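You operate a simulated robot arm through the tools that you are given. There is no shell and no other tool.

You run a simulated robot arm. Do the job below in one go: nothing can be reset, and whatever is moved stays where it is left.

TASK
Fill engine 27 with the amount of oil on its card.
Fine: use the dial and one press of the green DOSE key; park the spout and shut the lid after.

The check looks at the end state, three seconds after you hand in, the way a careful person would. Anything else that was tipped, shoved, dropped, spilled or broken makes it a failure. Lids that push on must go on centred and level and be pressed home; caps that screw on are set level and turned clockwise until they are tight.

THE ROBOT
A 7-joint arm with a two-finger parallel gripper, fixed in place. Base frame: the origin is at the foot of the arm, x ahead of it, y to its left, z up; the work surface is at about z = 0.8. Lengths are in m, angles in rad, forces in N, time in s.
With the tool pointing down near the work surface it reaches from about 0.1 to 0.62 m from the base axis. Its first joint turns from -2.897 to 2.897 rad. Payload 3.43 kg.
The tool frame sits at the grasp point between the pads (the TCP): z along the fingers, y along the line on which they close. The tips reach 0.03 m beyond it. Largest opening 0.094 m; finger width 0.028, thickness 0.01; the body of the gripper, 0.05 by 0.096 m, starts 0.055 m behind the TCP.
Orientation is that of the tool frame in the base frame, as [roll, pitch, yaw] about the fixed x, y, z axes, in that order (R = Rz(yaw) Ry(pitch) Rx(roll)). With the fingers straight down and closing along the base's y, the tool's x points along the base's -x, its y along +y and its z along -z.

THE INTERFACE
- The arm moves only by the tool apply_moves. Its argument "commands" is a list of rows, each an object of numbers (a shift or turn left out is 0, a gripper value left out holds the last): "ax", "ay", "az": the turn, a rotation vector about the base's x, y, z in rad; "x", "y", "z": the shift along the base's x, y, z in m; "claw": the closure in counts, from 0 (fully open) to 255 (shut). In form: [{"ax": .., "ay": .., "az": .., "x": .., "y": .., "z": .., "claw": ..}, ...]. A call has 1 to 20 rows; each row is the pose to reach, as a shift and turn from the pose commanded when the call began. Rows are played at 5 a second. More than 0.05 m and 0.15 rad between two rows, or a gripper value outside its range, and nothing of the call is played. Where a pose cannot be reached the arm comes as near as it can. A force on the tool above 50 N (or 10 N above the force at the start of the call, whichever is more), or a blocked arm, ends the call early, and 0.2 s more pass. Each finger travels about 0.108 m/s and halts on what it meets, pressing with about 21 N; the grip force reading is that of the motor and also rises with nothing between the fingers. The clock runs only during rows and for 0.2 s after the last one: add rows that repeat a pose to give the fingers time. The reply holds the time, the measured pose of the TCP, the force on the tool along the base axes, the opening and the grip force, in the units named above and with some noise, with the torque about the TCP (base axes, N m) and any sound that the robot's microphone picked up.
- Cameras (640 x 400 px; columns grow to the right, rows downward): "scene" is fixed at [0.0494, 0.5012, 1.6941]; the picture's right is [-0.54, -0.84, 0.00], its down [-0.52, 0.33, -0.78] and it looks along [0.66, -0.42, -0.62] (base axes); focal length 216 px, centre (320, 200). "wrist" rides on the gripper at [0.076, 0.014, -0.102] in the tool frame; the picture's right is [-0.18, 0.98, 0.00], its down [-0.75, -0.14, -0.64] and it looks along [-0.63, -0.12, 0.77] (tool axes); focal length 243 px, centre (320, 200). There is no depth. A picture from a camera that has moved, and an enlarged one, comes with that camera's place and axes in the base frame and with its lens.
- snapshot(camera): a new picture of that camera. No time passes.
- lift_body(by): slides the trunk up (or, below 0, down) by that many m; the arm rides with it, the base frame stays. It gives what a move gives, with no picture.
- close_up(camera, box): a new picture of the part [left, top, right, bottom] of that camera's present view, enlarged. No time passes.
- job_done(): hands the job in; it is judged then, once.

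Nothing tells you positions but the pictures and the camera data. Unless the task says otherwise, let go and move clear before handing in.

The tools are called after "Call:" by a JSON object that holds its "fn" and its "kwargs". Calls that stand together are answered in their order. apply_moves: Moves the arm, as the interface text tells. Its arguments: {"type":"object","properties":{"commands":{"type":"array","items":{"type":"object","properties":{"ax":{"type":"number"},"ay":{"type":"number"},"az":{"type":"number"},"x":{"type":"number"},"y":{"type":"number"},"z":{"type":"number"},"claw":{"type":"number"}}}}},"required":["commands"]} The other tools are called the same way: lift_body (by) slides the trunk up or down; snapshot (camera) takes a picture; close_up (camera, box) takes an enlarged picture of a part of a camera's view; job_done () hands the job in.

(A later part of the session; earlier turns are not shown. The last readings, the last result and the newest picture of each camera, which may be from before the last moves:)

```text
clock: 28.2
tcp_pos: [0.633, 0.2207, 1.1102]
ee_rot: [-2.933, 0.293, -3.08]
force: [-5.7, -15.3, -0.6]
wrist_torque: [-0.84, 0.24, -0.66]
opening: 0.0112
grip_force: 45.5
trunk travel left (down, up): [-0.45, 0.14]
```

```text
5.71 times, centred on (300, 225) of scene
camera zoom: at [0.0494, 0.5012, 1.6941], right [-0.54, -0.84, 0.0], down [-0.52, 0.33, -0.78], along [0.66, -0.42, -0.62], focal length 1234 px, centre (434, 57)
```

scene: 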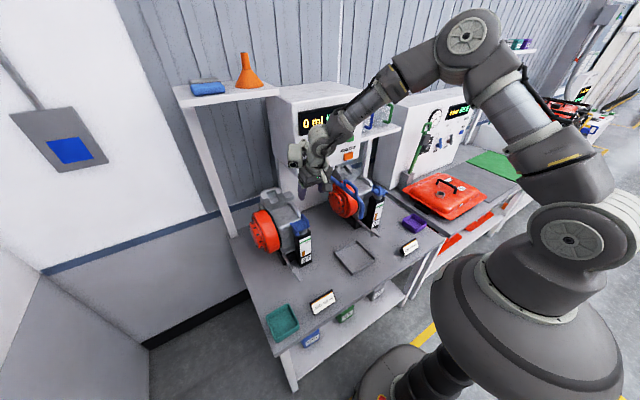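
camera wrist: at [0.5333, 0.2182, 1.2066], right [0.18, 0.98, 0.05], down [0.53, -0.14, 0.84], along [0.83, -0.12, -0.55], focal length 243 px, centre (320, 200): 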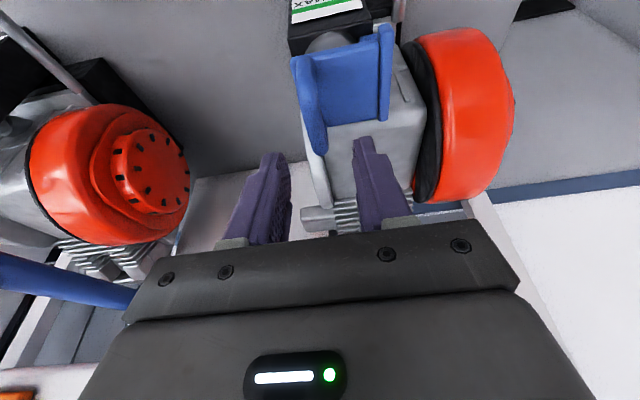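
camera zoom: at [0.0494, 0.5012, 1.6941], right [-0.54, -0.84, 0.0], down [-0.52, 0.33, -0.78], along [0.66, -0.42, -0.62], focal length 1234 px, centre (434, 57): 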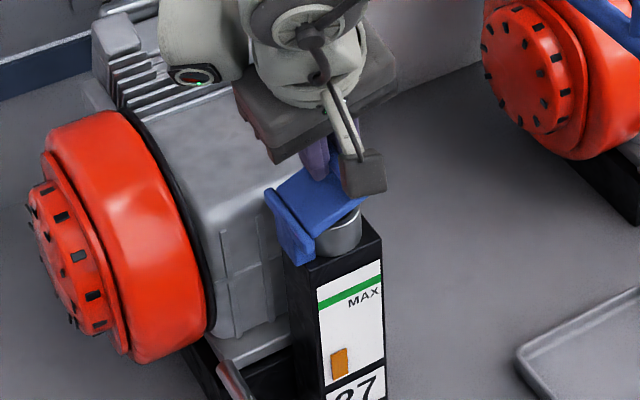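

The lid is lifting, with a small sideways load, so I'll keep on with rigid rotation about the hinge and slightly less push.

Call:
{"fn": "apply_moves", "kwargs": {"commands": [{"ax": -0.075, "y": 0.0036, "z": 0.0025}, {"ax": -0.15, "y": 0.008, "z": 0.0043}, {"ax": -0.225, "y": 0.0128, "z": 0.0058}, {"ax": -0.3, "y": 0.0176, "z": 0.007}, {"ax": -0.375, "y": 0.0224, "z": 0.0077}, {"ax": -0.45, "y": 0.0274, "z": 0.0081}, {"ax": -0.45, "y": 0.0274, "z": 0.0081}]}}

Call:
{"fn": "close_up", "kwargs": {"camera": "wrist", "box": [220, 60, 420, 260]}}

Call:
{"fn": "close_up", "kwargs": {"camera": "scene", "box": [260, 190, 340, 260]}}

```text
clock: 29.8
tcp_pos: [0.6322, 0.2508, 1.1192]
ee_rot: [-2.47, 0.234, -2.954]
force: [-6.2, -6.4, -7.1]
wrist_torque: [-0.42, -0.59, -0.2]
opening: 0.0115
grip_force: 45.1
trunk travel left (down, up): [-0.45, 0.14]
```

```text
2.00 times, centred on (320, 160) of wrist
camera zoom: at [0.5313, 0.308, 1.1679], right [0.17, 0.82, -0.55], down [0.53, 0.39, 0.75], along [0.83, -0.42, -0.36], focal length 485 px, centre (320, 280)
```

zoom: 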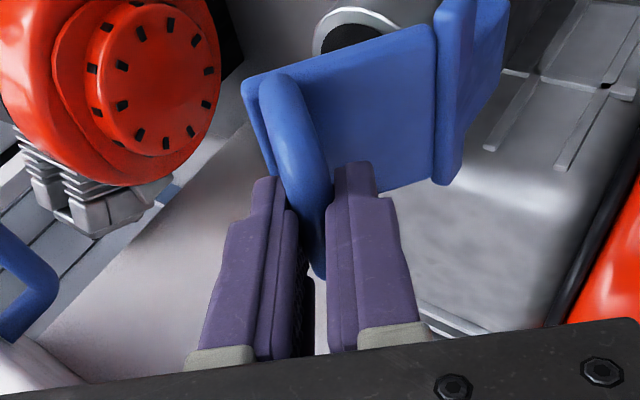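

```text
5.71 times, centred on (300, 225) of scene
camera zoom: at [0.0494, 0.5012, 1.6941], right [-0.54, -0.84, 0.0], down [-0.52, 0.33, -0.78], along [0.66, -0.42, -0.62], focal length 1234 px, centre (434, 57)
```

zoom: 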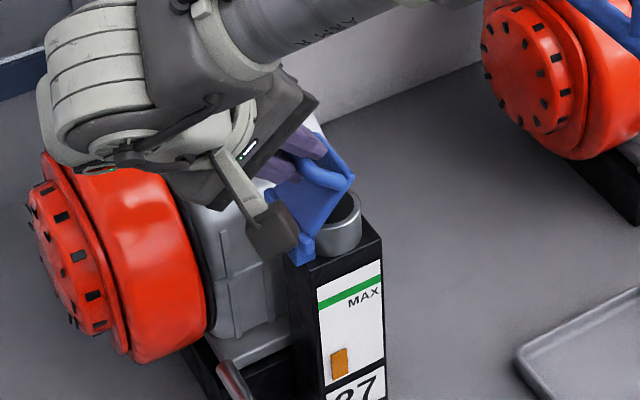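

The filler mouth is visible and the lid is at about 50°. I'll carry it past vertical.

Call:
{"fn": "apply_moves", "kwargs": {"commands": [{"ax": -0.06, "y": 0.0064, "z": 0.0001}, {"ax": -0.125, "y": 0.0129, "z": -0.0005}, {"ax": -0.19, "y": 0.0192, "z": -0.0017}, {"ax": -0.25, "y": 0.0254, "z": -0.0034}, {"ax": -0.25, "y": 0.0254, "z": -0.0034}]}}

Call:
{"fn": "close_up", "kwargs": {"camera": "wrist", "box": [220, 60, 420, 260]}}

Call:
{"fn": "close_up", "kwargs": {"camera": "scene", "box": [260, 190, 340, 260]}}

```text
clock: 31.0
tcp_pos: [0.6282, 0.2654, 1.1164]
ee_rot: [-2.219, 0.182, -2.903]
force: [32.4, -0.4, -19.8]
wrist_torque: [0.22, -0.65, 0.29]
opening: 0.0118
grip_force: 45.1
out of reach, approached as far as the arm can: row 3, 4, 5
trunk travel left (down, up): [-0.45, 0.14]
```

```text
2.00 times, centred on (320, 160) of wrist
camera zoom: at [0.5274, 0.3332, 1.1517], right [0.17, 0.65, -0.74], down [0.53, 0.57, 0.63], along [0.83, -0.5, -0.25], focal length 485 px, centre (320, 280)
```

zoom: 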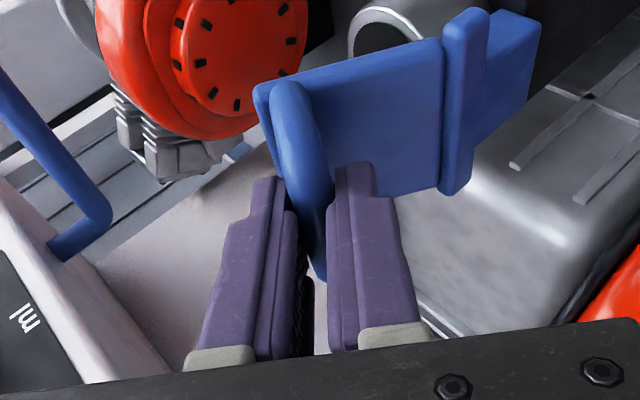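

```text
5.71 times, centred on (300, 225) of scene
camera zoom: at [0.0494, 0.5012, 1.6941], right [-0.54, -0.84, 0.0], down [-0.52, 0.33, -0.78], along [0.66, -0.42, -0.62], focal length 1234 px, centre (434, 57)
```

zoom: 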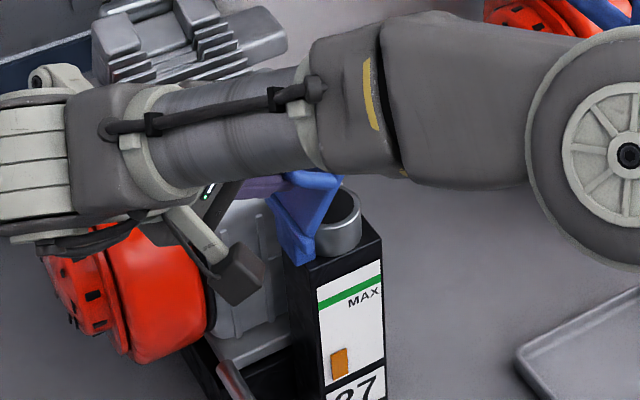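

The arm reached its limit with the hand leaning this far, so I'll bring the hand back more upright while holding the bar. That lets the bar turn in the pads and relieves the load.

Call:
{"fn": "apply_moves", "kwargs": {"commands": [{"ax": 0.05, "y": -0.0095, "z": 0.0005}, {"ax": 0.1, "y": -0.0105, "z": 0.0012}, {"ax": 0.15, "y": -0.0115, "z": 0.0018}, {"ax": 0.2, "y": -0.012, "z": 0.0024}, {"ax": 0.2, "y": -0.012, "z": 0.0024}]}}

Call:
{"fn": "close_up", "kwargs": {"camera": "wrist", "box": [220, 60, 420, 260]}}

Call:
{"fn": "close_up", "kwargs": {"camera": "scene", "box": [240, 160, 400, 260]}}

```text
clock: 31.9
tcp_pos: [0.6316, 0.2667, 1.1196]
ee_rot: [-2.378, 0.208, -2.945]
force: [-35.4, 4.7, 15.3]
wrist_torque: [0.09, 0.96, -1.48]
opening: 0.0113
grip_force: 45.1
out of reach, approached as far as the arm can: row 1, 2, 3, 4
trunk travel left (down, up): [-0.45, 0.14]
stopped in row 4: the force on the tool passed its limit at 59 N (the readings are from after the stop); the commanded pose is now the measured one
```

```text
2.00 times, centred on (320, 160) of wrist
camera zoom: at [0.5321, 0.3288, 1.165], right [0.17, 0.76, -0.63], down [0.54, 0.46, 0.7], along [0.82, -0.46, -0.33], focal length 485 px, centre (320, 280)
```

zoom: 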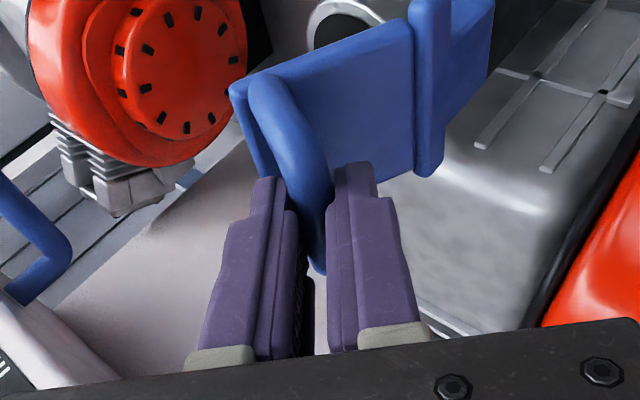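

```text
4.00 times, centred on (320, 210) of scene
camera zoom: at [0.0494, 0.5012, 1.6941], right [-0.54, -0.84, 0.0], down [-0.52, 0.33, -0.78], along [0.66, -0.42, -0.62], focal length 864 px, centre (320, 160)
```

zoom: 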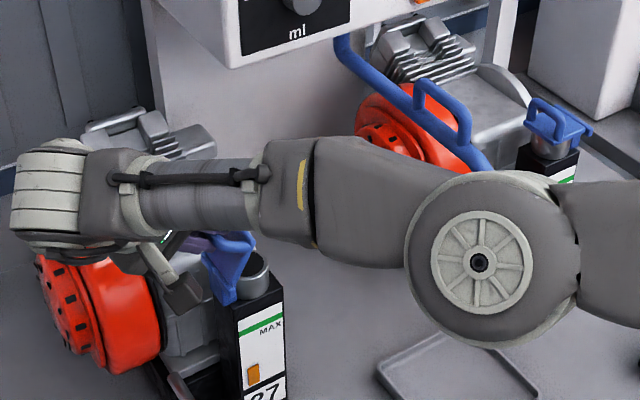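

The bar does slip in the pads. I'll relieve the load with a small correction and keep uprighting the hand in small steps.

Call:
{"fn": "apply_moves", "kwargs": {"commands": [{"x": -0.0012, "y": 0.0, "z": 0.0008}, {"x": -0.0012, "y": 0.0, "z": 0.0008}]}}

```text
clock: 32.5
tcp_pos: [0.6318, 0.2671, 1.1182]
ee_rot: [-2.377, 0.211, -2.944]
force: [-38.9, 4.2, 7.7]
wrist_torque: [0.14, 0.8, -1.41]
opening: 0.0113
grip_force: 45.1
trunk travel left (down, up): [-0.45, 0.14]
```

Call:
{"fn": "apply_moves", "kwargs": {"commands": [{"x": -0.002}, {"x": -0.003}, {"x": -0.003}]}}

```text
clock: 33.3
tcp_pos: [0.6326, 0.2666, 1.1187]
ee_rot: [-2.377, 0.212, -2.944]
force: [-29.4, 2.5, 9.5]
wrist_torque: [0.03, -0.28, -0.13]
opening: 0.0113
grip_force: 44.3
trunk travel left (down, up): [-0.45, 0.14]
```

Call:
{"fn": "apply_moves", "kwargs": {"commands": [{"x": -0.002}, {"x": -0.003, "ax": 0.05, "y": -0.0005, "z": 0.0004}, {"x": -0.003, "ax": 0.1, "y": -0.001, "z": 0.0008}, {"x": -0.003, "ax": 0.1, "y": -0.001, "z": 0.0008}]}}

Call:
{"fn": "close_up", "kwargs": {"camera": "wrist", "box": [220, 60, 420, 260]}}

```text
clock: 33.9
tcp_pos: [0.6323, 0.266, 1.1196]
ee_rot: [-2.417, 0.215, -2.962]
force: [-33.3, -12.7, 21.1]
wrist_torque: [-1.21, 0.99, -1.22]
opening: 0.0116
grip_force: 44.7
out of reach, approached as far as the arm can: row 1, 2, 3
trunk travel left (down, up): [-0.45, 0.14]
stopped in row 3: the force on the tool passed its limit at 54 N (the readings are from after the stop); the commanded pose is now the measured one
```

```text
2.00 times, centred on (320, 160) of wrist
camera zoom: at [0.5329, 0.3277, 1.1678], right [0.18, 0.78, -0.6], down [0.55, 0.42, 0.72], along [0.82, -0.46, -0.35], focal length 485 px, centre (320, 280)
```

zoom: 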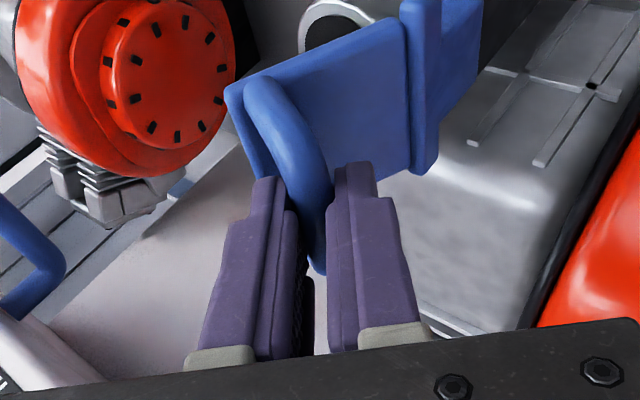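

The arm is in an awkward posture, so I'll loosen the grip slightly to keep the bar caged between the fingers and see how the lid behaves.

Call:
{"fn": "apply_moves", "kwargs": {"commands": [{"claw": 205}, {"claw": 198}, {"claw": 198}]}}

Call:
{"fn": "close_up", "kwargs": {"camera": "wrist", "box": [220, 60, 420, 260]}}

Call:
{"fn": "snapshot", "kwargs": {"camera": "scene"}}

```text
clock: 34.7
tcp_pos: [0.6322, 0.2689, 1.1159]
ee_rot: [-2.419, 0.213, -2.958]
force: [-43.3, 1.0, 0.9]
wrist_torque: [0.0, 0.53, -1.0]
opening: 0.0211
grip_force: 0.1
trunk travel left (down, up): [-0.45, 0.14]
```

```text
2.00 times, centred on (320, 160) of wrist
camera zoom: at [0.5328, 0.3308, 1.165], right [0.18, 0.78, -0.6], down [0.55, 0.43, 0.72], along [0.82, -0.45, -0.35], focal length 485 px, centre (320, 280)
```

zoom: 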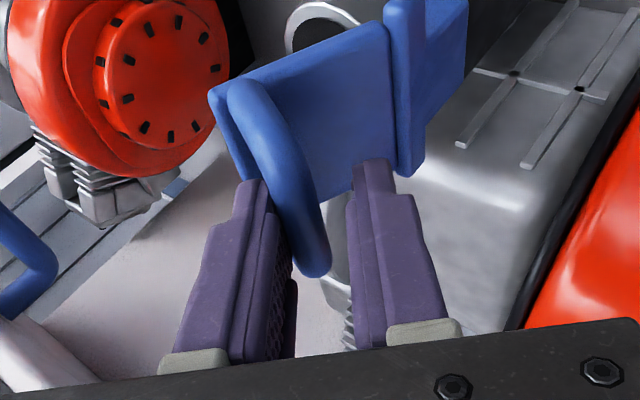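

```text
taken
```

scene: 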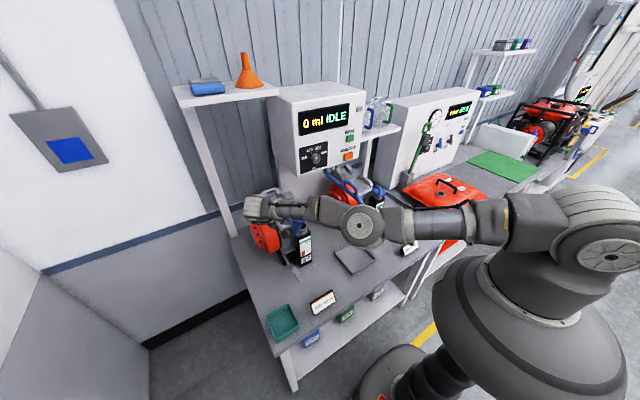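

One finger is pressing the loop's rear leg, and the arm is near full stretch. I'll withdraw along the finger axis with a slight backward shift and see whether the lid stays up.

Call:
{"fn": "apply_moves", "kwargs": {"commands": [{"x": -0.004, "y": 0.001, "z": 0.001}, {"x": -0.007, "y": 0.006, "z": 0.0075}, {"x": -0.01, "y": 0.012, "z": 0.015}, {"x": -0.013, "y": 0.018, "z": 0.022}, {"x": -0.016, "y": 0.025, "z": 0.03}]}}

Call:
{"fn": "close_up", "kwargs": {"camera": "wrist", "box": [220, 60, 420, 260]}}

Call:
{"fn": "close_up", "kwargs": {"camera": "scene", "box": [240, 160, 400, 260]}}

```text
clock: 35.9
tcp_pos: [0.6261, 0.2969, 1.1434]
ee_rot: [-2.42, 0.211, -2.958]
force: [-0.8, -0.8, 0.0]
wrist_torque: [0.01, 0.03, 0.03]
opening: 0.0212
grip_force: 0.1
out of reach, approached as far as the arm can: row 2, 3, 4, 5
trunk travel left (down, up): [-0.45, 0.14]
```

```text
2.00 times, centred on (320, 160) of wrist
camera zoom: at [0.5266, 0.3581, 1.1916], right [0.18, 0.78, -0.6], down [0.55, 0.43, 0.72], along [0.82, -0.46, -0.35], focal length 485 px, centre (320, 280)
```

zoom: 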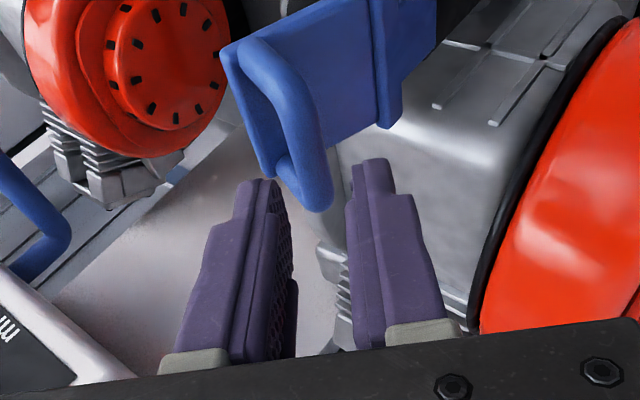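

```text
4.00 times, centred on (320, 210) of scene
camera zoom: at [0.0494, 0.5012, 1.6941], right [-0.54, -0.84, 0.0], down [-0.52, 0.33, -0.78], along [0.66, -0.42, -0.62], focal length 864 px, centre (320, 160)
```

zoom: 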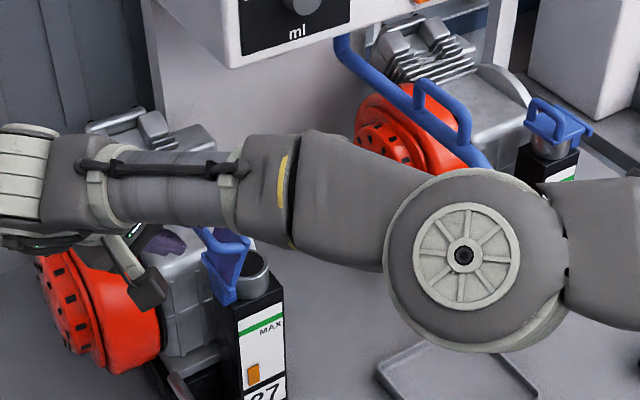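

The lid stays where it is, so the hinge has friction. I'll move up and back, bring the hand upright again, and then push the lid further open from the filler side.

Call:
{"fn": "apply_moves", "kwargs": {"commands": [{"x": -0.01, "z": 0.03}, {"x": -0.03, "z": 0.06}, {"x": -0.06, "z": 0.08}, {"x": -0.1, "z": 0.1, "ax": 0.1}, {"x": -0.13, "y": -0.02, "z": 0.11, "ax": 0.2}, {"x": -0.16, "y": -0.05, "z": 0.12, "ax": 0.3}, {"x": -0.16, "y": -0.08, "z": 0.12, "ax": 0.4}, {"x": -0.16, "y": -0.11, "z": 0.12, "ax": 0.5}, {"x": -0.16, "y": -0.14, "z": 0.12, "ax": 0.6}, {"x": -0.16, "y": -0.16, "z": 0.12, "ax": 0.7}, {"x": -0.16, "y": -0.16, "z": 0.12, "ax": 0.7}]}}

Call:
{"fn": "snapshot", "kwargs": {"camera": "wrist"}}

Call:
{"fn": "snapshot", "kwargs": {"camera": "scene"}}

```text
clock: 38.3
tcp_pos: [0.7485, 0.2191, 1.3178]
ee_rot: [-3.139, 0.28, -3.141]
force: [-0.3, 1.5, -0.6]
wrist_torque: [-0.03, 0.0, -0.02]
opening: 0.021
grip_force: 0.1
out of reach, approached as far as the arm can: row 1, 2, 3, 4, 5, 6, 7, 8, 9, 10, 11
trunk travel left (down, up): [-0.45, 0.14]
```

```text
taken
camera wrist: at [0.6495, 0.2346, 1.3931], right [0.18, 0.98, 0.05], down [0.55, -0.14, 0.82], along [0.82, -0.12, -0.56], focal length 243 px, centre (320, 200)
```

wrist: 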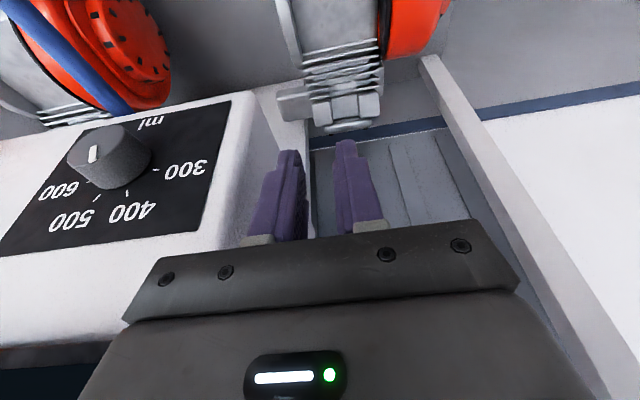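

```text
taken
```

scene: 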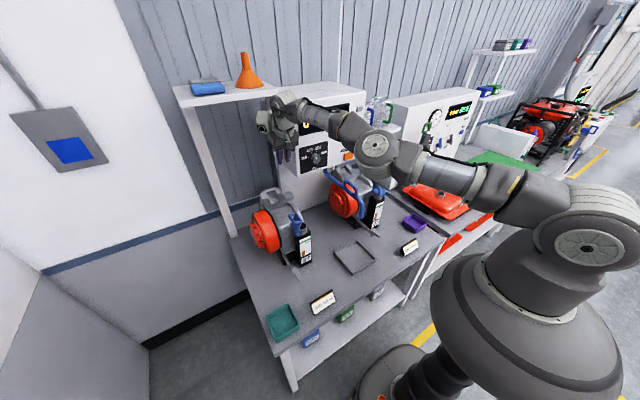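

The arm has gone into a stretched posture and ended beside the unit, without touching anything. I'll send a short neutral command to see how it responds before doing anything bigger.

Call:
{"fn": "apply_moves", "kwargs": {"commands": [{"z": 0.02}, {"z": 0.03}]}}

Call:
{"fn": "close_up", "kwargs": {"camera": "scene", "box": [240, 60, 640, 310]}}

```text
clock: 38.9
tcp_pos: [0.7464, 0.2182, 1.3477]
ee_rot: [-3.141, 0.278, -3.14]
force: [-5.6, -1.5, -3.9]
wrist_torque: [0.11, -0.71, 0.19]
opening: 0.0209
grip_force: 0.0
trunk travel left (down, up): [-0.45, 0.14]
```

```text
1.60 times, centred on (440, 185) of scene
camera zoom: at [0.0494, 0.5012, 1.6941], right [-0.54, -0.84, 0.0], down [-0.52, 0.33, -0.78], along [0.66, -0.42, -0.62], focal length 346 px, centre (128, 224)
```

zoom: 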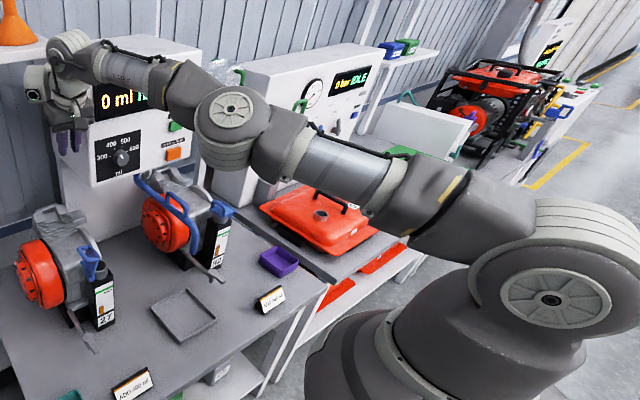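

The arm follows small commands, and the slight force suggests the hand is near the shelf edge. I'll move straight back (-x) in small steps.

Call:
{"fn": "apply_moves", "kwargs": {"commands": [{"x": -0.01, "z": -0.01}, {"x": -0.02, "z": -0.02}, {"x": -0.03, "z": -0.025}]}}

```text
clock: 39.7
tcp_pos: [0.745, 0.2287, 1.328]
ee_rot: [-3.138, 0.279, -3.139]
force: [-0.6, 0.0, 0.1]
wrist_torque: [-0.02, -0.01, -0.02]
opening: 0.0212
grip_force: 0.0
out of reach, approached as far as the arm can: row 1, 2, 3
trunk travel left (down, up): [-0.45, 0.14]
```

Inward motion is blocked in this posture. I'll swing the fingers back toward the base about the wrist, which needs no arm extension, and see if that frees it.

Call:
{"fn": "apply_moves", "kwargs": {"commands": [{"ay": 0.1, "x": -0.02, "z": -0.003}, {"ay": 0.2, "x": -0.04, "z": -0.005}, {"ay": 0.3, "x": -0.06, "z": -0.006}]}}

Call:
{"fn": "close_up", "kwargs": {"camera": "scene", "box": [240, 60, 640, 310]}}

```text
clock: 40.5
tcp_pos: [0.6835, 0.2283, 1.3228]
ee_rot: [-3.14, -0.022, -3.142]
force: [0.3, -0.4, 1.2]
wrist_torque: [0.01, -0.01, 0.01]
opening: 0.0212
grip_force: 0.1
trunk travel left (down, up): [-0.45, 0.14]
```

```text
1.60 times, centred on (440, 185) of scene
camera zoom: at [0.0494, 0.5012, 1.6941], right [-0.54, -0.84, 0.0], down [-0.52, 0.33, -0.78], along [0.66, -0.42, -0.62], focal length 346 px, centre (128, 224)
```

zoom: 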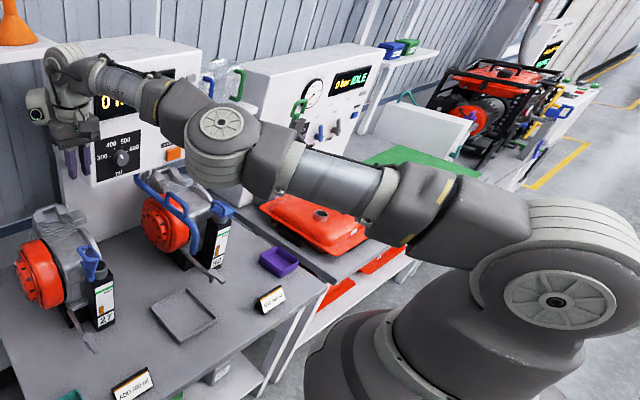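

That worked, and the tool is vertical at x≈0.68. Now I'll try moving inward.

Call:
{"fn": "apply_moves", "kwargs": {"commands": [{"x": -0.02}, {"x": -0.04}, {"x": -0.06}]}}

Call:
{"fn": "close_up", "kwargs": {"camera": "scene", "box": [240, 60, 640, 310]}}

```text
clock: 41.3
tcp_pos: [0.676, 0.2422, 1.3285]
ee_rot: [-3.14, -0.021, -3.142]
force: [-0.1, -0.5, -0.5]
wrist_torque: [0.0, 0.03, 0.0]
opening: 0.0211
grip_force: 0.0
out of reach, approached as far as the arm can: row 1, 2, 3
trunk travel left (down, up): [-0.45, 0.14]
```

```text
1.60 times, centred on (440, 185) of scene
camera zoom: at [0.0494, 0.5012, 1.6941], right [-0.54, -0.84, 0.0], down [-0.52, 0.33, -0.78], along [0.66, -0.42, -0.62], focal length 346 px, centre (128, 224)
```

zoom: 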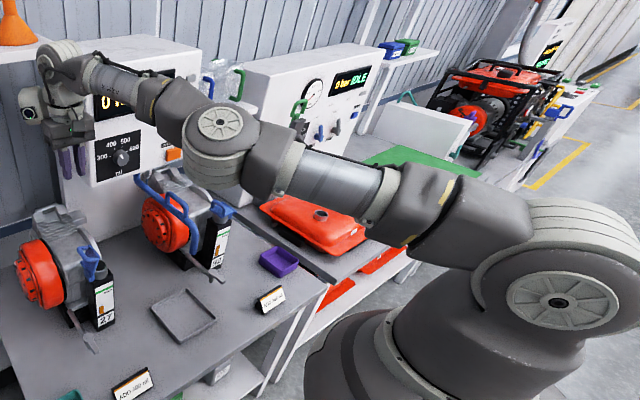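

The arm seems fully straight at the elbow, and it gained only a few millimetres inward. I'll keep asking for inward motion and watch whether the elbow starts to bend.

Call:
{"fn": "apply_moves", "kwargs": {"commands": [{"x": -0.03}, {"x": -0.05}, {"x": -0.05}, {"x": -0.05}, {"x": -0.05}, {"x": -0.05}]}}

```text
clock: 42.7
tcp_pos: [0.67, 0.2595, 1.3346]
ee_rot: [-3.141, -0.023, 3.141]
force: [-0.4, -0.4, 0.4]
wrist_torque: [0.01, -0.02, -0.03]
opening: 0.0211
grip_force: 0.0
out of reach, approached as far as the arm can: row 1, 2, 3, 4, 5, 6
trunk travel left (down, up): [-0.45, 0.14]
```

The elbow appears to have gone past straight onto the wrong side. I'll raise the arm along its reach sphere into open space above the bench, where I can safely flex it back.

Call:
{"fn": "apply_moves", "kwargs": {"commands": [{"x": -0.015, "y": -0.01, "z": 0.045}, {"x": -0.04, "y": -0.02, "z": 0.085}, {"x": -0.065, "y": -0.03, "z": 0.12}, {"x": -0.09, "y": -0.04, "z": 0.16}, {"x": -0.115, "y": -0.05, "z": 0.2}, {"x": -0.14, "y": -0.06, "z": 0.235}]}}

Call:
{"fn": "snapshot", "kwargs": {"camera": "scene"}}

```text
clock: 44.1
tcp_pos: [0.5219, 0.1948, 1.5746]
ee_rot: [3.132, -0.009, 3.134]
force: [-3.2, 0.9, -1.3]
wrist_torque: [-0.18, -0.29, 0.04]
opening: 0.0211
grip_force: 0.0
out of reach, approached as far as the arm can: row 1, 2, 3, 4, 5
trunk travel left (down, up): [-0.45, 0.14]
```

```text
taken
```

scene: 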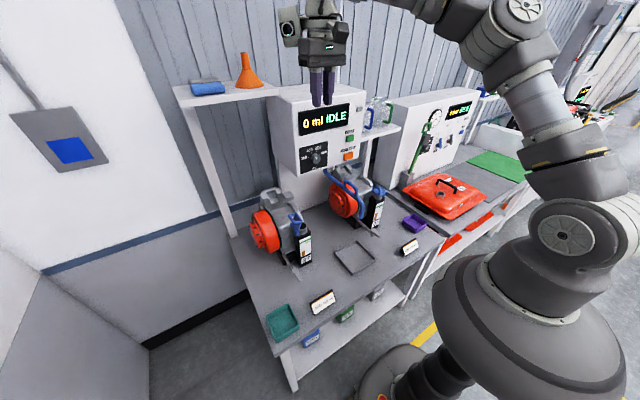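

The elbow is bent normally again. I'll close the fingers and come down in front of the lid with a forward tilt, staying well within reach.

Call:
{"fn": "apply_moves", "kwargs": {"commands": [{"z": -0.04, "ay": -0.05, "claw": 230}, {"z": -0.08, "ay": -0.1, "claw": 250}, {"z": -0.12, "ay": -0.15}, {"z": -0.16, "ay": -0.2}, {"z": -0.2, "ay": -0.25}, {"z": -0.24, "ay": -0.3, "y": -0.002}, {"z": -0.28, "ay": -0.35, "y": -0.004}, {"z": -0.32, "ay": -0.37, "x": 0.02, "y": -0.006}, {"z": -0.34, "ay": -0.37, "x": 0.03, "y": -0.008}, {"z": -0.34, "ay": -0.37, "x": 0.03, "y": -0.008}]}}

Call:
{"fn": "snapshot", "kwargs": {"camera": "wrist"}}

Call:
{"fn": "snapshot", "kwargs": {"camera": "scene"}}

```text
clock: 46.3
tcp_pos: [0.5589, 0.19, 1.2286]
ee_rot: [-3.14, 0.349, 3.14]
force: [0.7, -0.4, 0.5]
wrist_torque: [0.0, 0.02, 0.03]
opening: 0.0019
grip_force: 0.0
trunk travel left (down, up): [-0.45, 0.14]
```

```text
taken
camera wrist: at [0.4541, 0.2039, 1.2965], right [0.17, 0.98, 0.06], down [0.49, -0.14, 0.86], along [0.86, -0.12, -0.5], focal length 243 px, centre (320, 200)
```

wrist: 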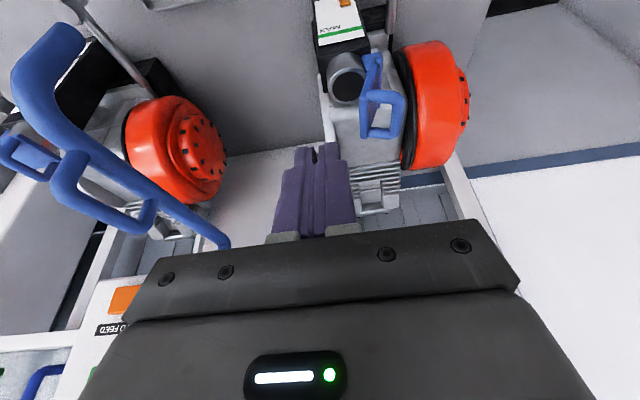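

```text
taken
```

scene: 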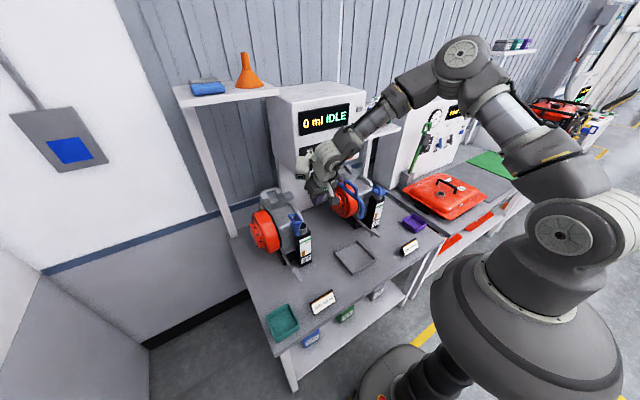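

Call:
{"fn": "close_up", "kwargs": {"camera": "wrist", "box": [290, 30, 430, 150]}}

Call:
{"fn": "close_up", "kwargs": {"camera": "scene", "box": [270, 195, 330, 255]}}

Call:
{"fn": "close_up", "kwargs": {"camera": "scene", "box": [300, 80, 400, 180]}}

```text
3.33 times, centred on (360, 90) of wrist
camera zoom: at [0.4541, 0.2039, 1.2965], right [0.17, 0.98, 0.06], down [0.49, -0.14, 0.86], along [0.86, -0.12, -0.5], focal length 809 px, centre (187, 567)
```

zoom: 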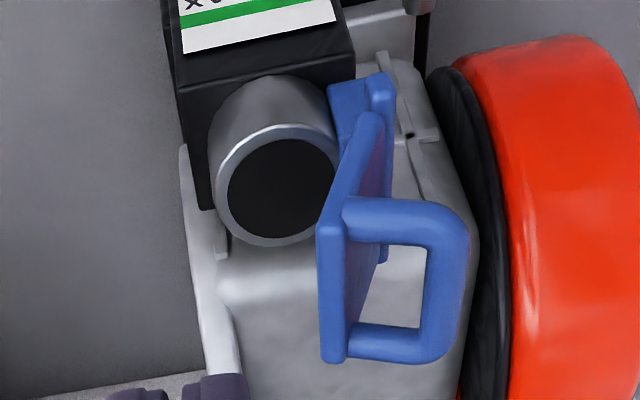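

```text
6.67 times, centred on (300, 225) of scene
camera zoom: at [0.0494, 0.5012, 1.6941], right [-0.54, -0.84, 0.0], down [-0.52, 0.33, -0.78], along [0.66, -0.42, -0.62], focal length 1440 px, centre (453, 33)
```

zoom: 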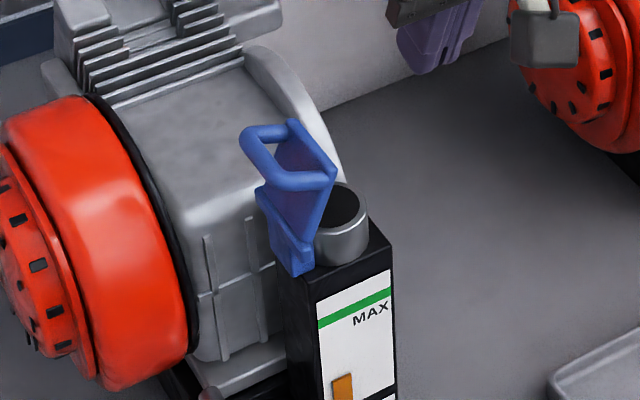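

```text
4.00 times, centred on (350, 130) of scene
camera zoom: at [0.0494, 0.5012, 1.6941], right [-0.54, -0.84, 0.0], down [-0.52, 0.33, -0.78], along [0.66, -0.42, -0.62], focal length 864 px, centre (200, 480)
```

zoom: 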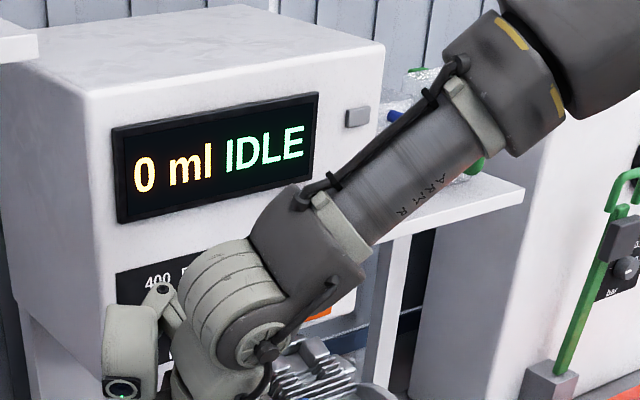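

The filler mouth is open with its centre near (0.634, 0.220), and the lid stands at about 70°. I'll lower the closed fingers beside it and push it well past vertical.

Call:
{"fn": "apply_moves", "kwargs": {"commands": [{"x": 0.02, "z": -0.02}, {"x": 0.045, "z": -0.05}, {"x": 0.069, "z": -0.08}, {"x": 0.069, "z": -0.105}, {"x": 0.069, "z": -0.119}, {"x": 0.069, "z": -0.119}]}}

Call:
{"fn": "close_up", "kwargs": {"camera": "wrist", "box": [230, 40, 430, 240]}}

Call:
{"fn": "close_up", "kwargs": {"camera": "scene", "box": [260, 180, 340, 260]}}

```text
clock: 47.7
tcp_pos: [0.6272, 0.1901, 1.1071]
ee_rot: [-3.141, 0.351, -3.141]
force: [-0.1, -0.2, -0.4]
wrist_torque: [0.02, -0.01, 0.01]
opening: 0.0021
grip_force: 0.1
trunk travel left (down, up): [-0.45, 0.14]
```

```text
2.00 times, centred on (330, 140) of wrist
camera zoom: at [0.5233, 0.2041, 1.1763], right [0.17, 0.98, 0.06], down [0.49, -0.14, 0.86], along [0.86, -0.12, -0.5], focal length 485 px, centre (300, 320)
```

zoom: 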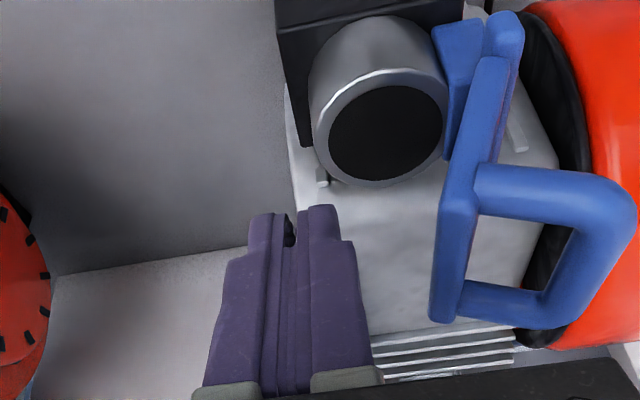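

```text
5.00 times, centred on (300, 220) of scene
camera zoom: at [0.0494, 0.5012, 1.6941], right [-0.54, -0.84, 0.0], down [-0.52, 0.33, -0.78], along [0.66, -0.42, -0.62], focal length 1080 px, centre (420, 100)
```

zoom: 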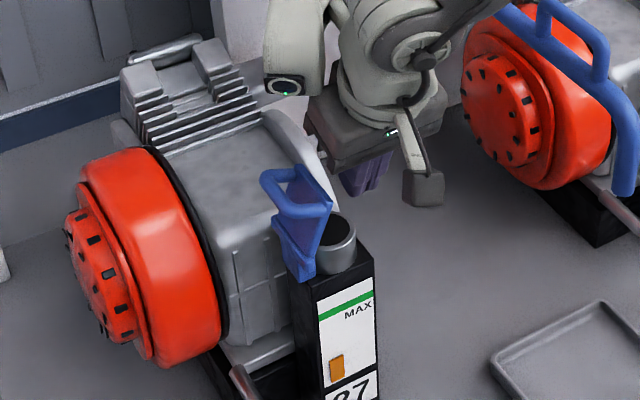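

Call:
{"fn": "apply_moves", "kwargs": {"commands": [{"y": 0.015}, {"y": 0.025}, {"y": 0.035}, {"y": 0.043}, {"y": 0.05}, {"y": 0.05}]}}

Call:
{"fn": "close_up", "kwargs": {"camera": "wrist", "box": [230, 40, 430, 240]}}

Call:
{"fn": "close_up", "kwargs": {"camera": "scene", "box": [260, 180, 340, 260]}}

```text
clock: 49.1
tcp_pos: [0.6289, 0.2393, 1.1088]
ee_rot: [-3.14, 0.349, 3.141]
force: [-0.6, 0.5, -0.3]
wrist_torque: [-0.03, 0.0, -0.02]
opening: 0.002
grip_force: 0.1
trunk travel left (down, up): [-0.45, 0.14]
```

```text
2.00 times, centred on (330, 140) of wrist
camera zoom: at [0.5235, 0.2538, 1.1768], right [0.17, 0.98, 0.06], down [0.49, -0.14, 0.86], along [0.86, -0.12, -0.5], focal length 485 px, centre (300, 320)
```

zoom: 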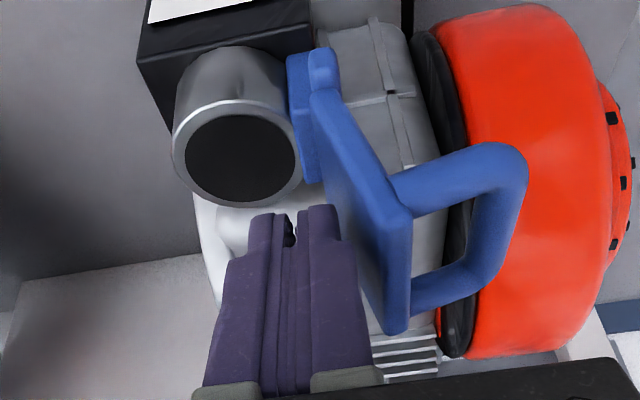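

```text
5.00 times, centred on (300, 220) of scene
camera zoom: at [0.0494, 0.5012, 1.6941], right [-0.54, -0.84, 0.0], down [-0.52, 0.33, -0.78], along [0.66, -0.42, -0.62], focal length 1080 px, centre (420, 100)
```

zoom: 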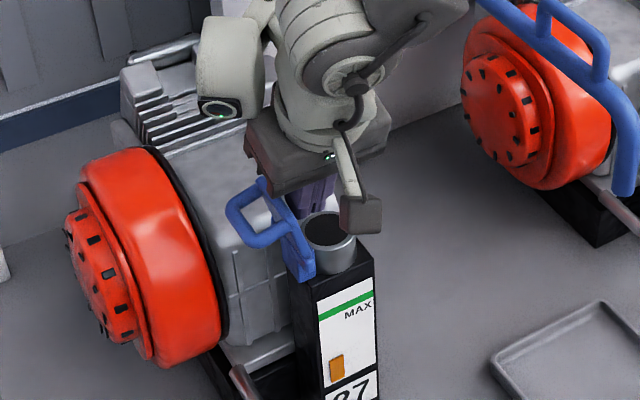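

The lid has settled past vertical at its open stop, with no force on the fingers. I'll withdraw, rise, and move to the spout's loop handle.

Call:
{"fn": "apply_moves", "kwargs": {"commands": [{"y": -0.02}, {"y": -0.045}, {"y": -0.05, "z": 0.04}, {"y": -0.05, "z": 0.08, "x": -0.02}, {"y": -0.06, "z": 0.12, "x": -0.05}, {"y": -0.1, "z": 0.14, "x": -0.08}, {"y": -0.15, "z": 0.16, "x": -0.09}, {"y": -0.19, "z": 0.17, "x": -0.09, "claw": 170}, {"y": -0.235, "z": 0.17, "x": -0.09, "claw": 150}, {"y": -0.235, "z": 0.17, "x": -0.09, "claw": 150}]}}

Call:
{"fn": "snapshot", "kwargs": {"camera": "wrist"}}

Call:
{"fn": "snapshot", "kwargs": {"camera": "scene"}}

```text
refused: row 5 steps farther than a row can; nothing moved
```

```text
taken
camera wrist: at [0.5235, 0.2538, 1.1768], right [0.17, 0.98, 0.06], down [0.49, -0.14, 0.86], along [0.86, -0.12, -0.5], focal length 243 px, centre (320, 200)
```

wrist: 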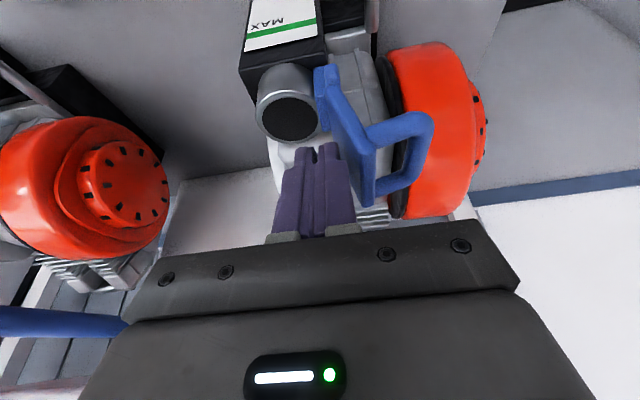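

```text
taken
```

scene: 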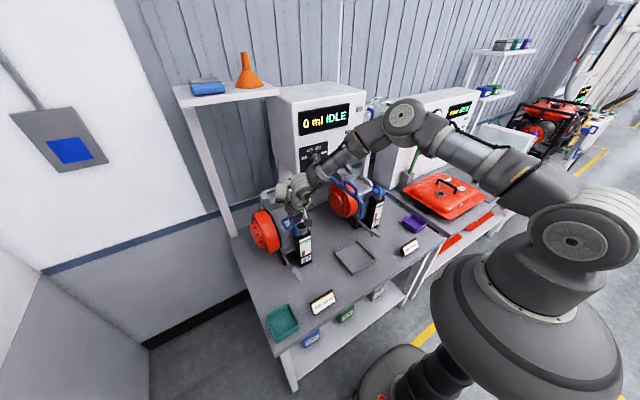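

One step was too large, so I'm resending with smaller ones.

Call:
{"fn": "apply_moves", "kwargs": {"commands": [{"y": -0.02}, {"y": -0.045}, {"y": -0.05, "z": 0.035}, {"y": -0.05, "z": 0.07, "x": -0.02}, {"y": -0.06, "z": 0.1, "x": -0.05}, {"y": -0.085, "z": 0.12, "x": -0.075}, {"y": -0.12, "z": 0.14, "x": -0.09}, {"y": -0.155, "z": 0.16, "x": -0.09}, {"y": -0.195, "z": 0.17, "x": -0.09, "claw": 170}, {"y": -0.235, "z": 0.17, "x": -0.09, "claw": 150}, {"y": -0.235, "z": 0.17, "x": -0.09, "claw": 150}]}}

Call:
{"fn": "snapshot", "kwargs": {"camera": "wrist"}}

Call:
{"fn": "snapshot", "kwargs": {"camera": "scene"}}

```text
clock: 51.5
tcp_pos: [0.5376, 0.006, 1.2779]
ee_rot: [-3.14, 0.349, -3.138]
force: [0.4, 1.0, 0.2]
wrist_torque: [-0.03, -0.03, -0.01]
opening: 0.0383
grip_force: 0.1
trunk travel left (down, up): [-0.45, 0.14]
```

```text
taken
camera wrist: at [0.4328, 0.0203, 1.3471], right [0.17, 0.98, 0.06], down [0.49, -0.14, 0.86], along [0.86, -0.12, -0.5], focal length 243 px, centre (320, 200)
```

wrist: 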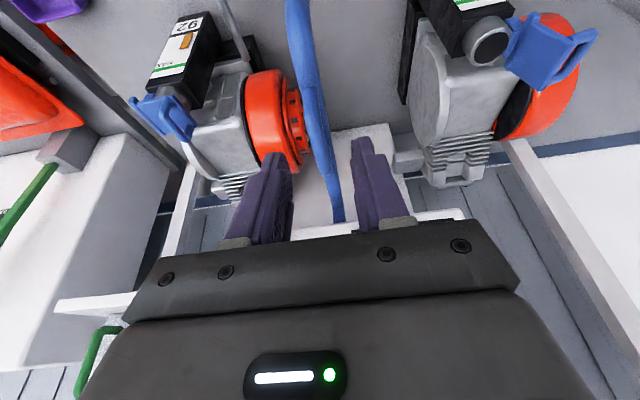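

```text
taken
```

scene: 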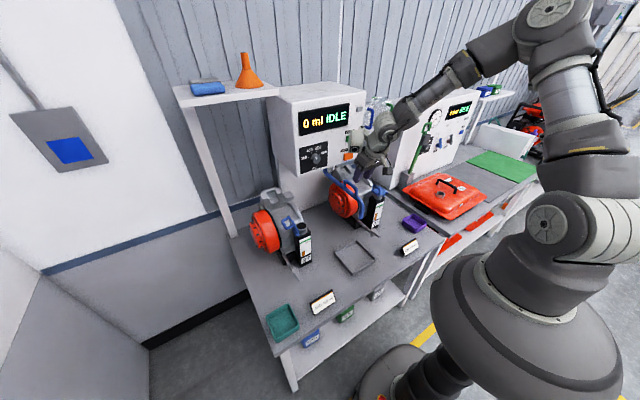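

Call:
{"fn": "close_up", "kwargs": {"camera": "wrist", "box": [250, 0, 400, 230]}}

Call:
{"fn": "close_up", "kwargs": {"camera": "scene", "box": [290, 120, 400, 230]}}

Call:
{"fn": "close_up", "kwargs": {"camera": "wrist", "box": [440, 0, 620, 120]}}

```text
1.74 times, centred on (325, 115) of wrist
camera zoom: at [0.4328, 0.0203, 1.3471], right [0.17, 0.98, 0.06], down [0.49, -0.14, 0.86], along [0.86, -0.12, -0.5], focal length 422 px, centre (311, 348)
```

zoom: 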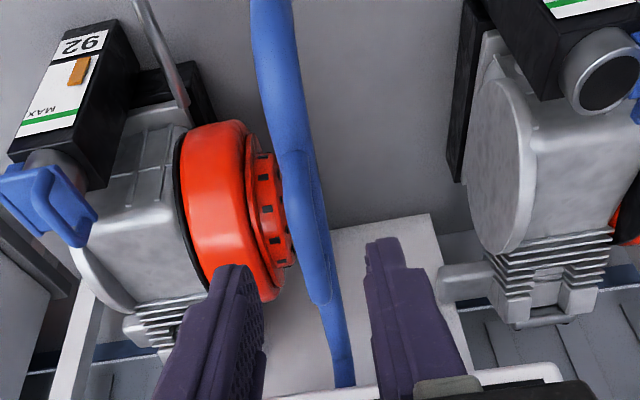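

```text
3.64 times, centred on (345, 175) of scene
camera zoom: at [0.0494, 0.5012, 1.6941], right [-0.54, -0.84, 0.0], down [-0.52, 0.33, -0.78], along [0.66, -0.42, -0.62], focal length 785 px, centre (229, 291)
```

zoom: 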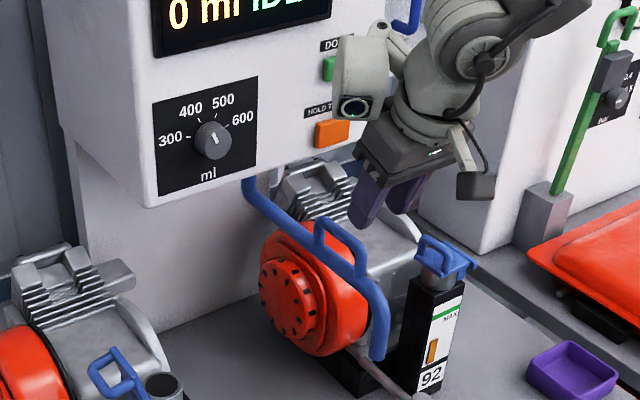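

```text
3.33 times, centred on (530, 60) of wrist
camera zoom: at [0.4328, 0.0203, 1.3471], right [0.17, 0.98, 0.06], down [0.49, -0.14, 0.86], along [0.86, -0.12, -0.5], focal length 809 px, centre (-380, 667)
```

zoom: 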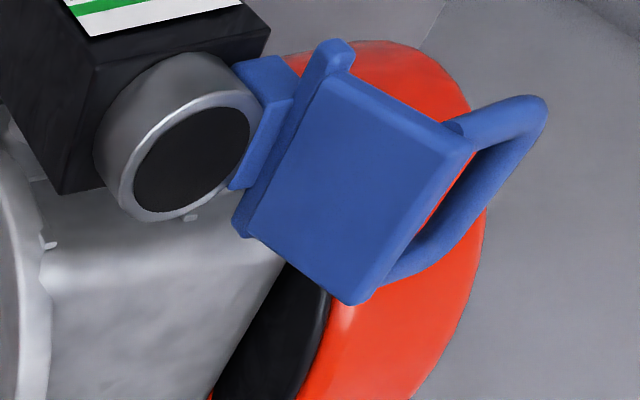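

The lid lies open, the dial still reads 400, and the spout's loop bar runs along y≈0.003 at x 0.55–0.63, z≈1.195. I'll lower the open fingers over it.

Call:
{"fn": "apply_moves", "kwargs": {"commands": [{"x": 0.03, "y": -0.003, "z": -0.01}, {"x": 0.052, "y": -0.003, "z": -0.03}, {"x": 0.052, "y": -0.003, "z": -0.055}, {"x": 0.052, "y": -0.003, "z": -0.071}, {"x": 0.052, "y": -0.003, "z": -0.071}]}}

Call:
{"fn": "close_up", "kwargs": {"camera": "wrist", "box": [220, 60, 420, 260]}}

Call:
{"fn": "close_up", "kwargs": {"camera": "scene", "box": [290, 120, 400, 230]}}

```text
clock: 52.7
tcp_pos: [0.5898, 0.001, 1.2075]
ee_rot: [-3.138, 0.35, 3.141]
force: [0.5, 0.0, 1.1]
wrist_torque: [0.02, -0.01, -0.01]
opening: 0.0386
grip_force: 0.1
trunk travel left (down, up): [-0.45, 0.14]
```

```text
2.00 times, centred on (320, 160) of wrist
camera zoom: at [0.4852, 0.0156, 1.2763], right [0.17, 0.98, 0.06], down [0.49, -0.14, 0.86], along [0.86, -0.12, -0.5], focal length 485 px, centre (320, 280)
```

zoom: 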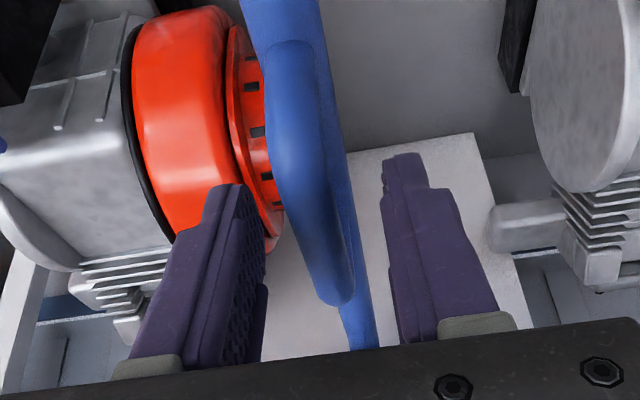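

```text
3.64 times, centred on (345, 175) of scene
camera zoom: at [0.0494, 0.5012, 1.6941], right [-0.54, -0.84, 0.0], down [-0.52, 0.33, -0.78], along [0.66, -0.42, -0.62], focal length 785 px, centre (229, 291)
```

zoom: 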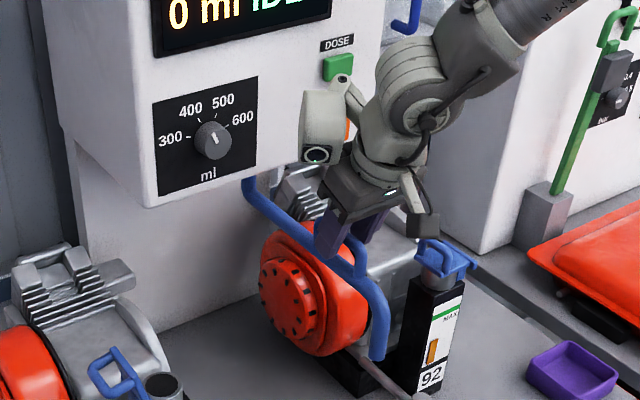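

The fingers are on either side of the loop. I'll narrow them slightly and swing the spout toward engine 27 along its arc, halfway first.

Call:
{"fn": "apply_moves", "kwargs": {"commands": [{"claw": 178}, {"x": 0.001, "y": 0.0195, "az": -0.06}, {"x": 0.0039, "y": 0.0387, "az": -0.12}, {"x": 0.0087, "y": 0.0576, "az": -0.18}, {"x": 0.0154, "y": 0.0759, "az": -0.25}, {"x": 0.0239, "y": 0.0935, "az": -0.31}, {"x": 0.0239, "y": 0.0935, "az": -0.31}]}}

Call:
{"fn": "close_up", "kwargs": {"camera": "wrist", "box": [220, 60, 420, 260]}}

Call:
{"fn": "close_up", "kwargs": {"camera": "scene", "box": [270, 120, 380, 230]}}

```text
clock: 54.3
tcp_pos: [0.6128, 0.0939, 1.2084]
ee_rot: [-3.14, 0.349, 2.831]
force: [0.1, -0.3, 0.4]
wrist_torque: [0.03, 0.0, -0.01]
opening: 0.0286
grip_force: 0.1
trunk travel left (down, up): [-0.45, 0.14]
```

```text
2.00 times, centred on (320, 160) of wrist
camera zoom: at [0.5188, 0.141, 1.2775], right [0.47, 0.88, 0.06], down [0.42, -0.28, 0.86], along [0.78, -0.37, -0.5], focal length 485 px, centre (320, 280)
```

zoom: 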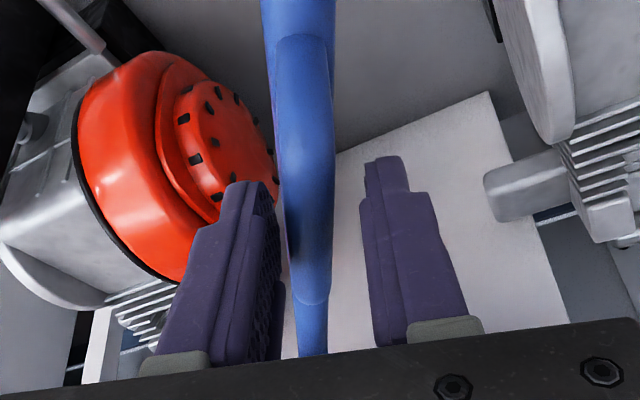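

```text
3.64 times, centred on (325, 175) of scene
camera zoom: at [0.0494, 0.5012, 1.6941], right [-0.54, -0.84, 0.0], down [-0.52, 0.33, -0.78], along [0.66, -0.42, -0.62], focal length 785 px, centre (302, 291)
```

zoom: 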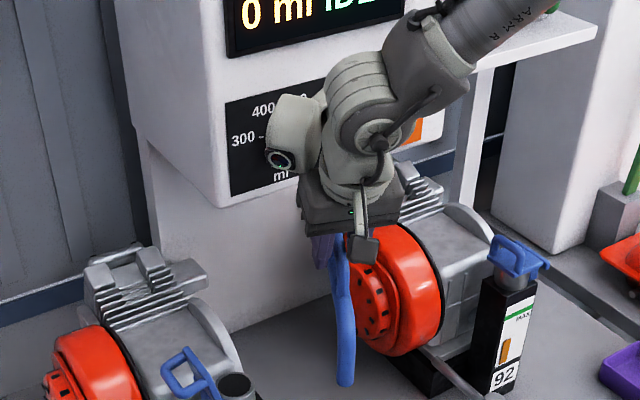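

The spout follows well. Part of the hand would come close to the panel further on, so I'll pitch the hand back and slide a little outward along the bar before continuing.

Call:
{"fn": "apply_moves", "kwargs": {"commands": [{"ax": -0.0343, "ay": -0.1071, "x": -0.004, "y": 0.0024}, {"ax": -0.0686, "ay": -0.2142, "x": -0.009, "y": 0.0048}, {"ax": -0.1029, "ay": -0.3213, "x": -0.013, "y": 0.0072}, {"ax": -0.1372, "ay": -0.4284, "x": -0.0176, "y": 0.0096}, {"ax": -0.1372, "ay": -0.4284, "x": -0.0176, "y": 0.0096}]}}

Call:
{"fn": "snapshot", "kwargs": {"camera": "wrist"}}

Call:
{"fn": "close_up", "kwargs": {"camera": "scene", "box": [270, 120, 380, 230]}}

```text
clock: 55.5
tcp_pos: [0.5966, 0.1038, 1.2068]
ee_rot: [-3.14, 0.801, 2.833]
force: [0.0, -0.5, -0.2]
wrist_torque: [-0.02, -0.04, 0.0]
opening: 0.0285
grip_force: 0.0
trunk travel left (down, up): [-0.45, 0.14]
```

```text
taken
camera wrist: at [0.4822, 0.1568, 1.2224], right [0.42, 0.9, 0.13], down [0.02, -0.15, 0.99], along [0.91, -0.41, -0.08], focal length 243 px, centre (320, 200)
```

wrist: 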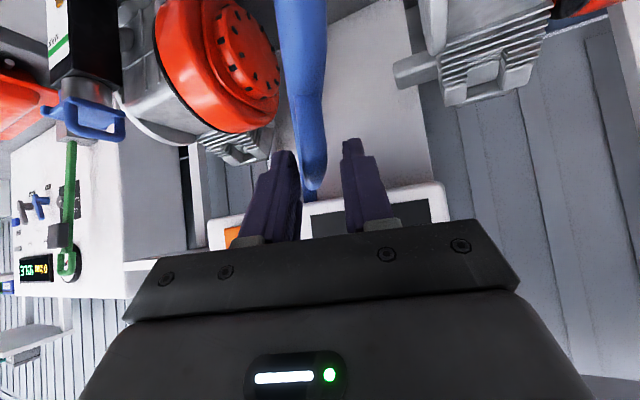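

```text
3.64 times, centred on (325, 175) of scene
camera zoom: at [0.0494, 0.5012, 1.6941], right [-0.54, -0.84, 0.0], down [-0.52, 0.33, -0.78], along [0.66, -0.42, -0.62], focal length 785 px, centre (302, 291)
```

zoom: 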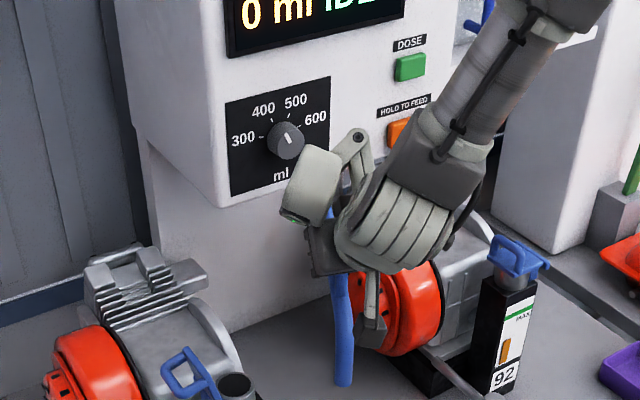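

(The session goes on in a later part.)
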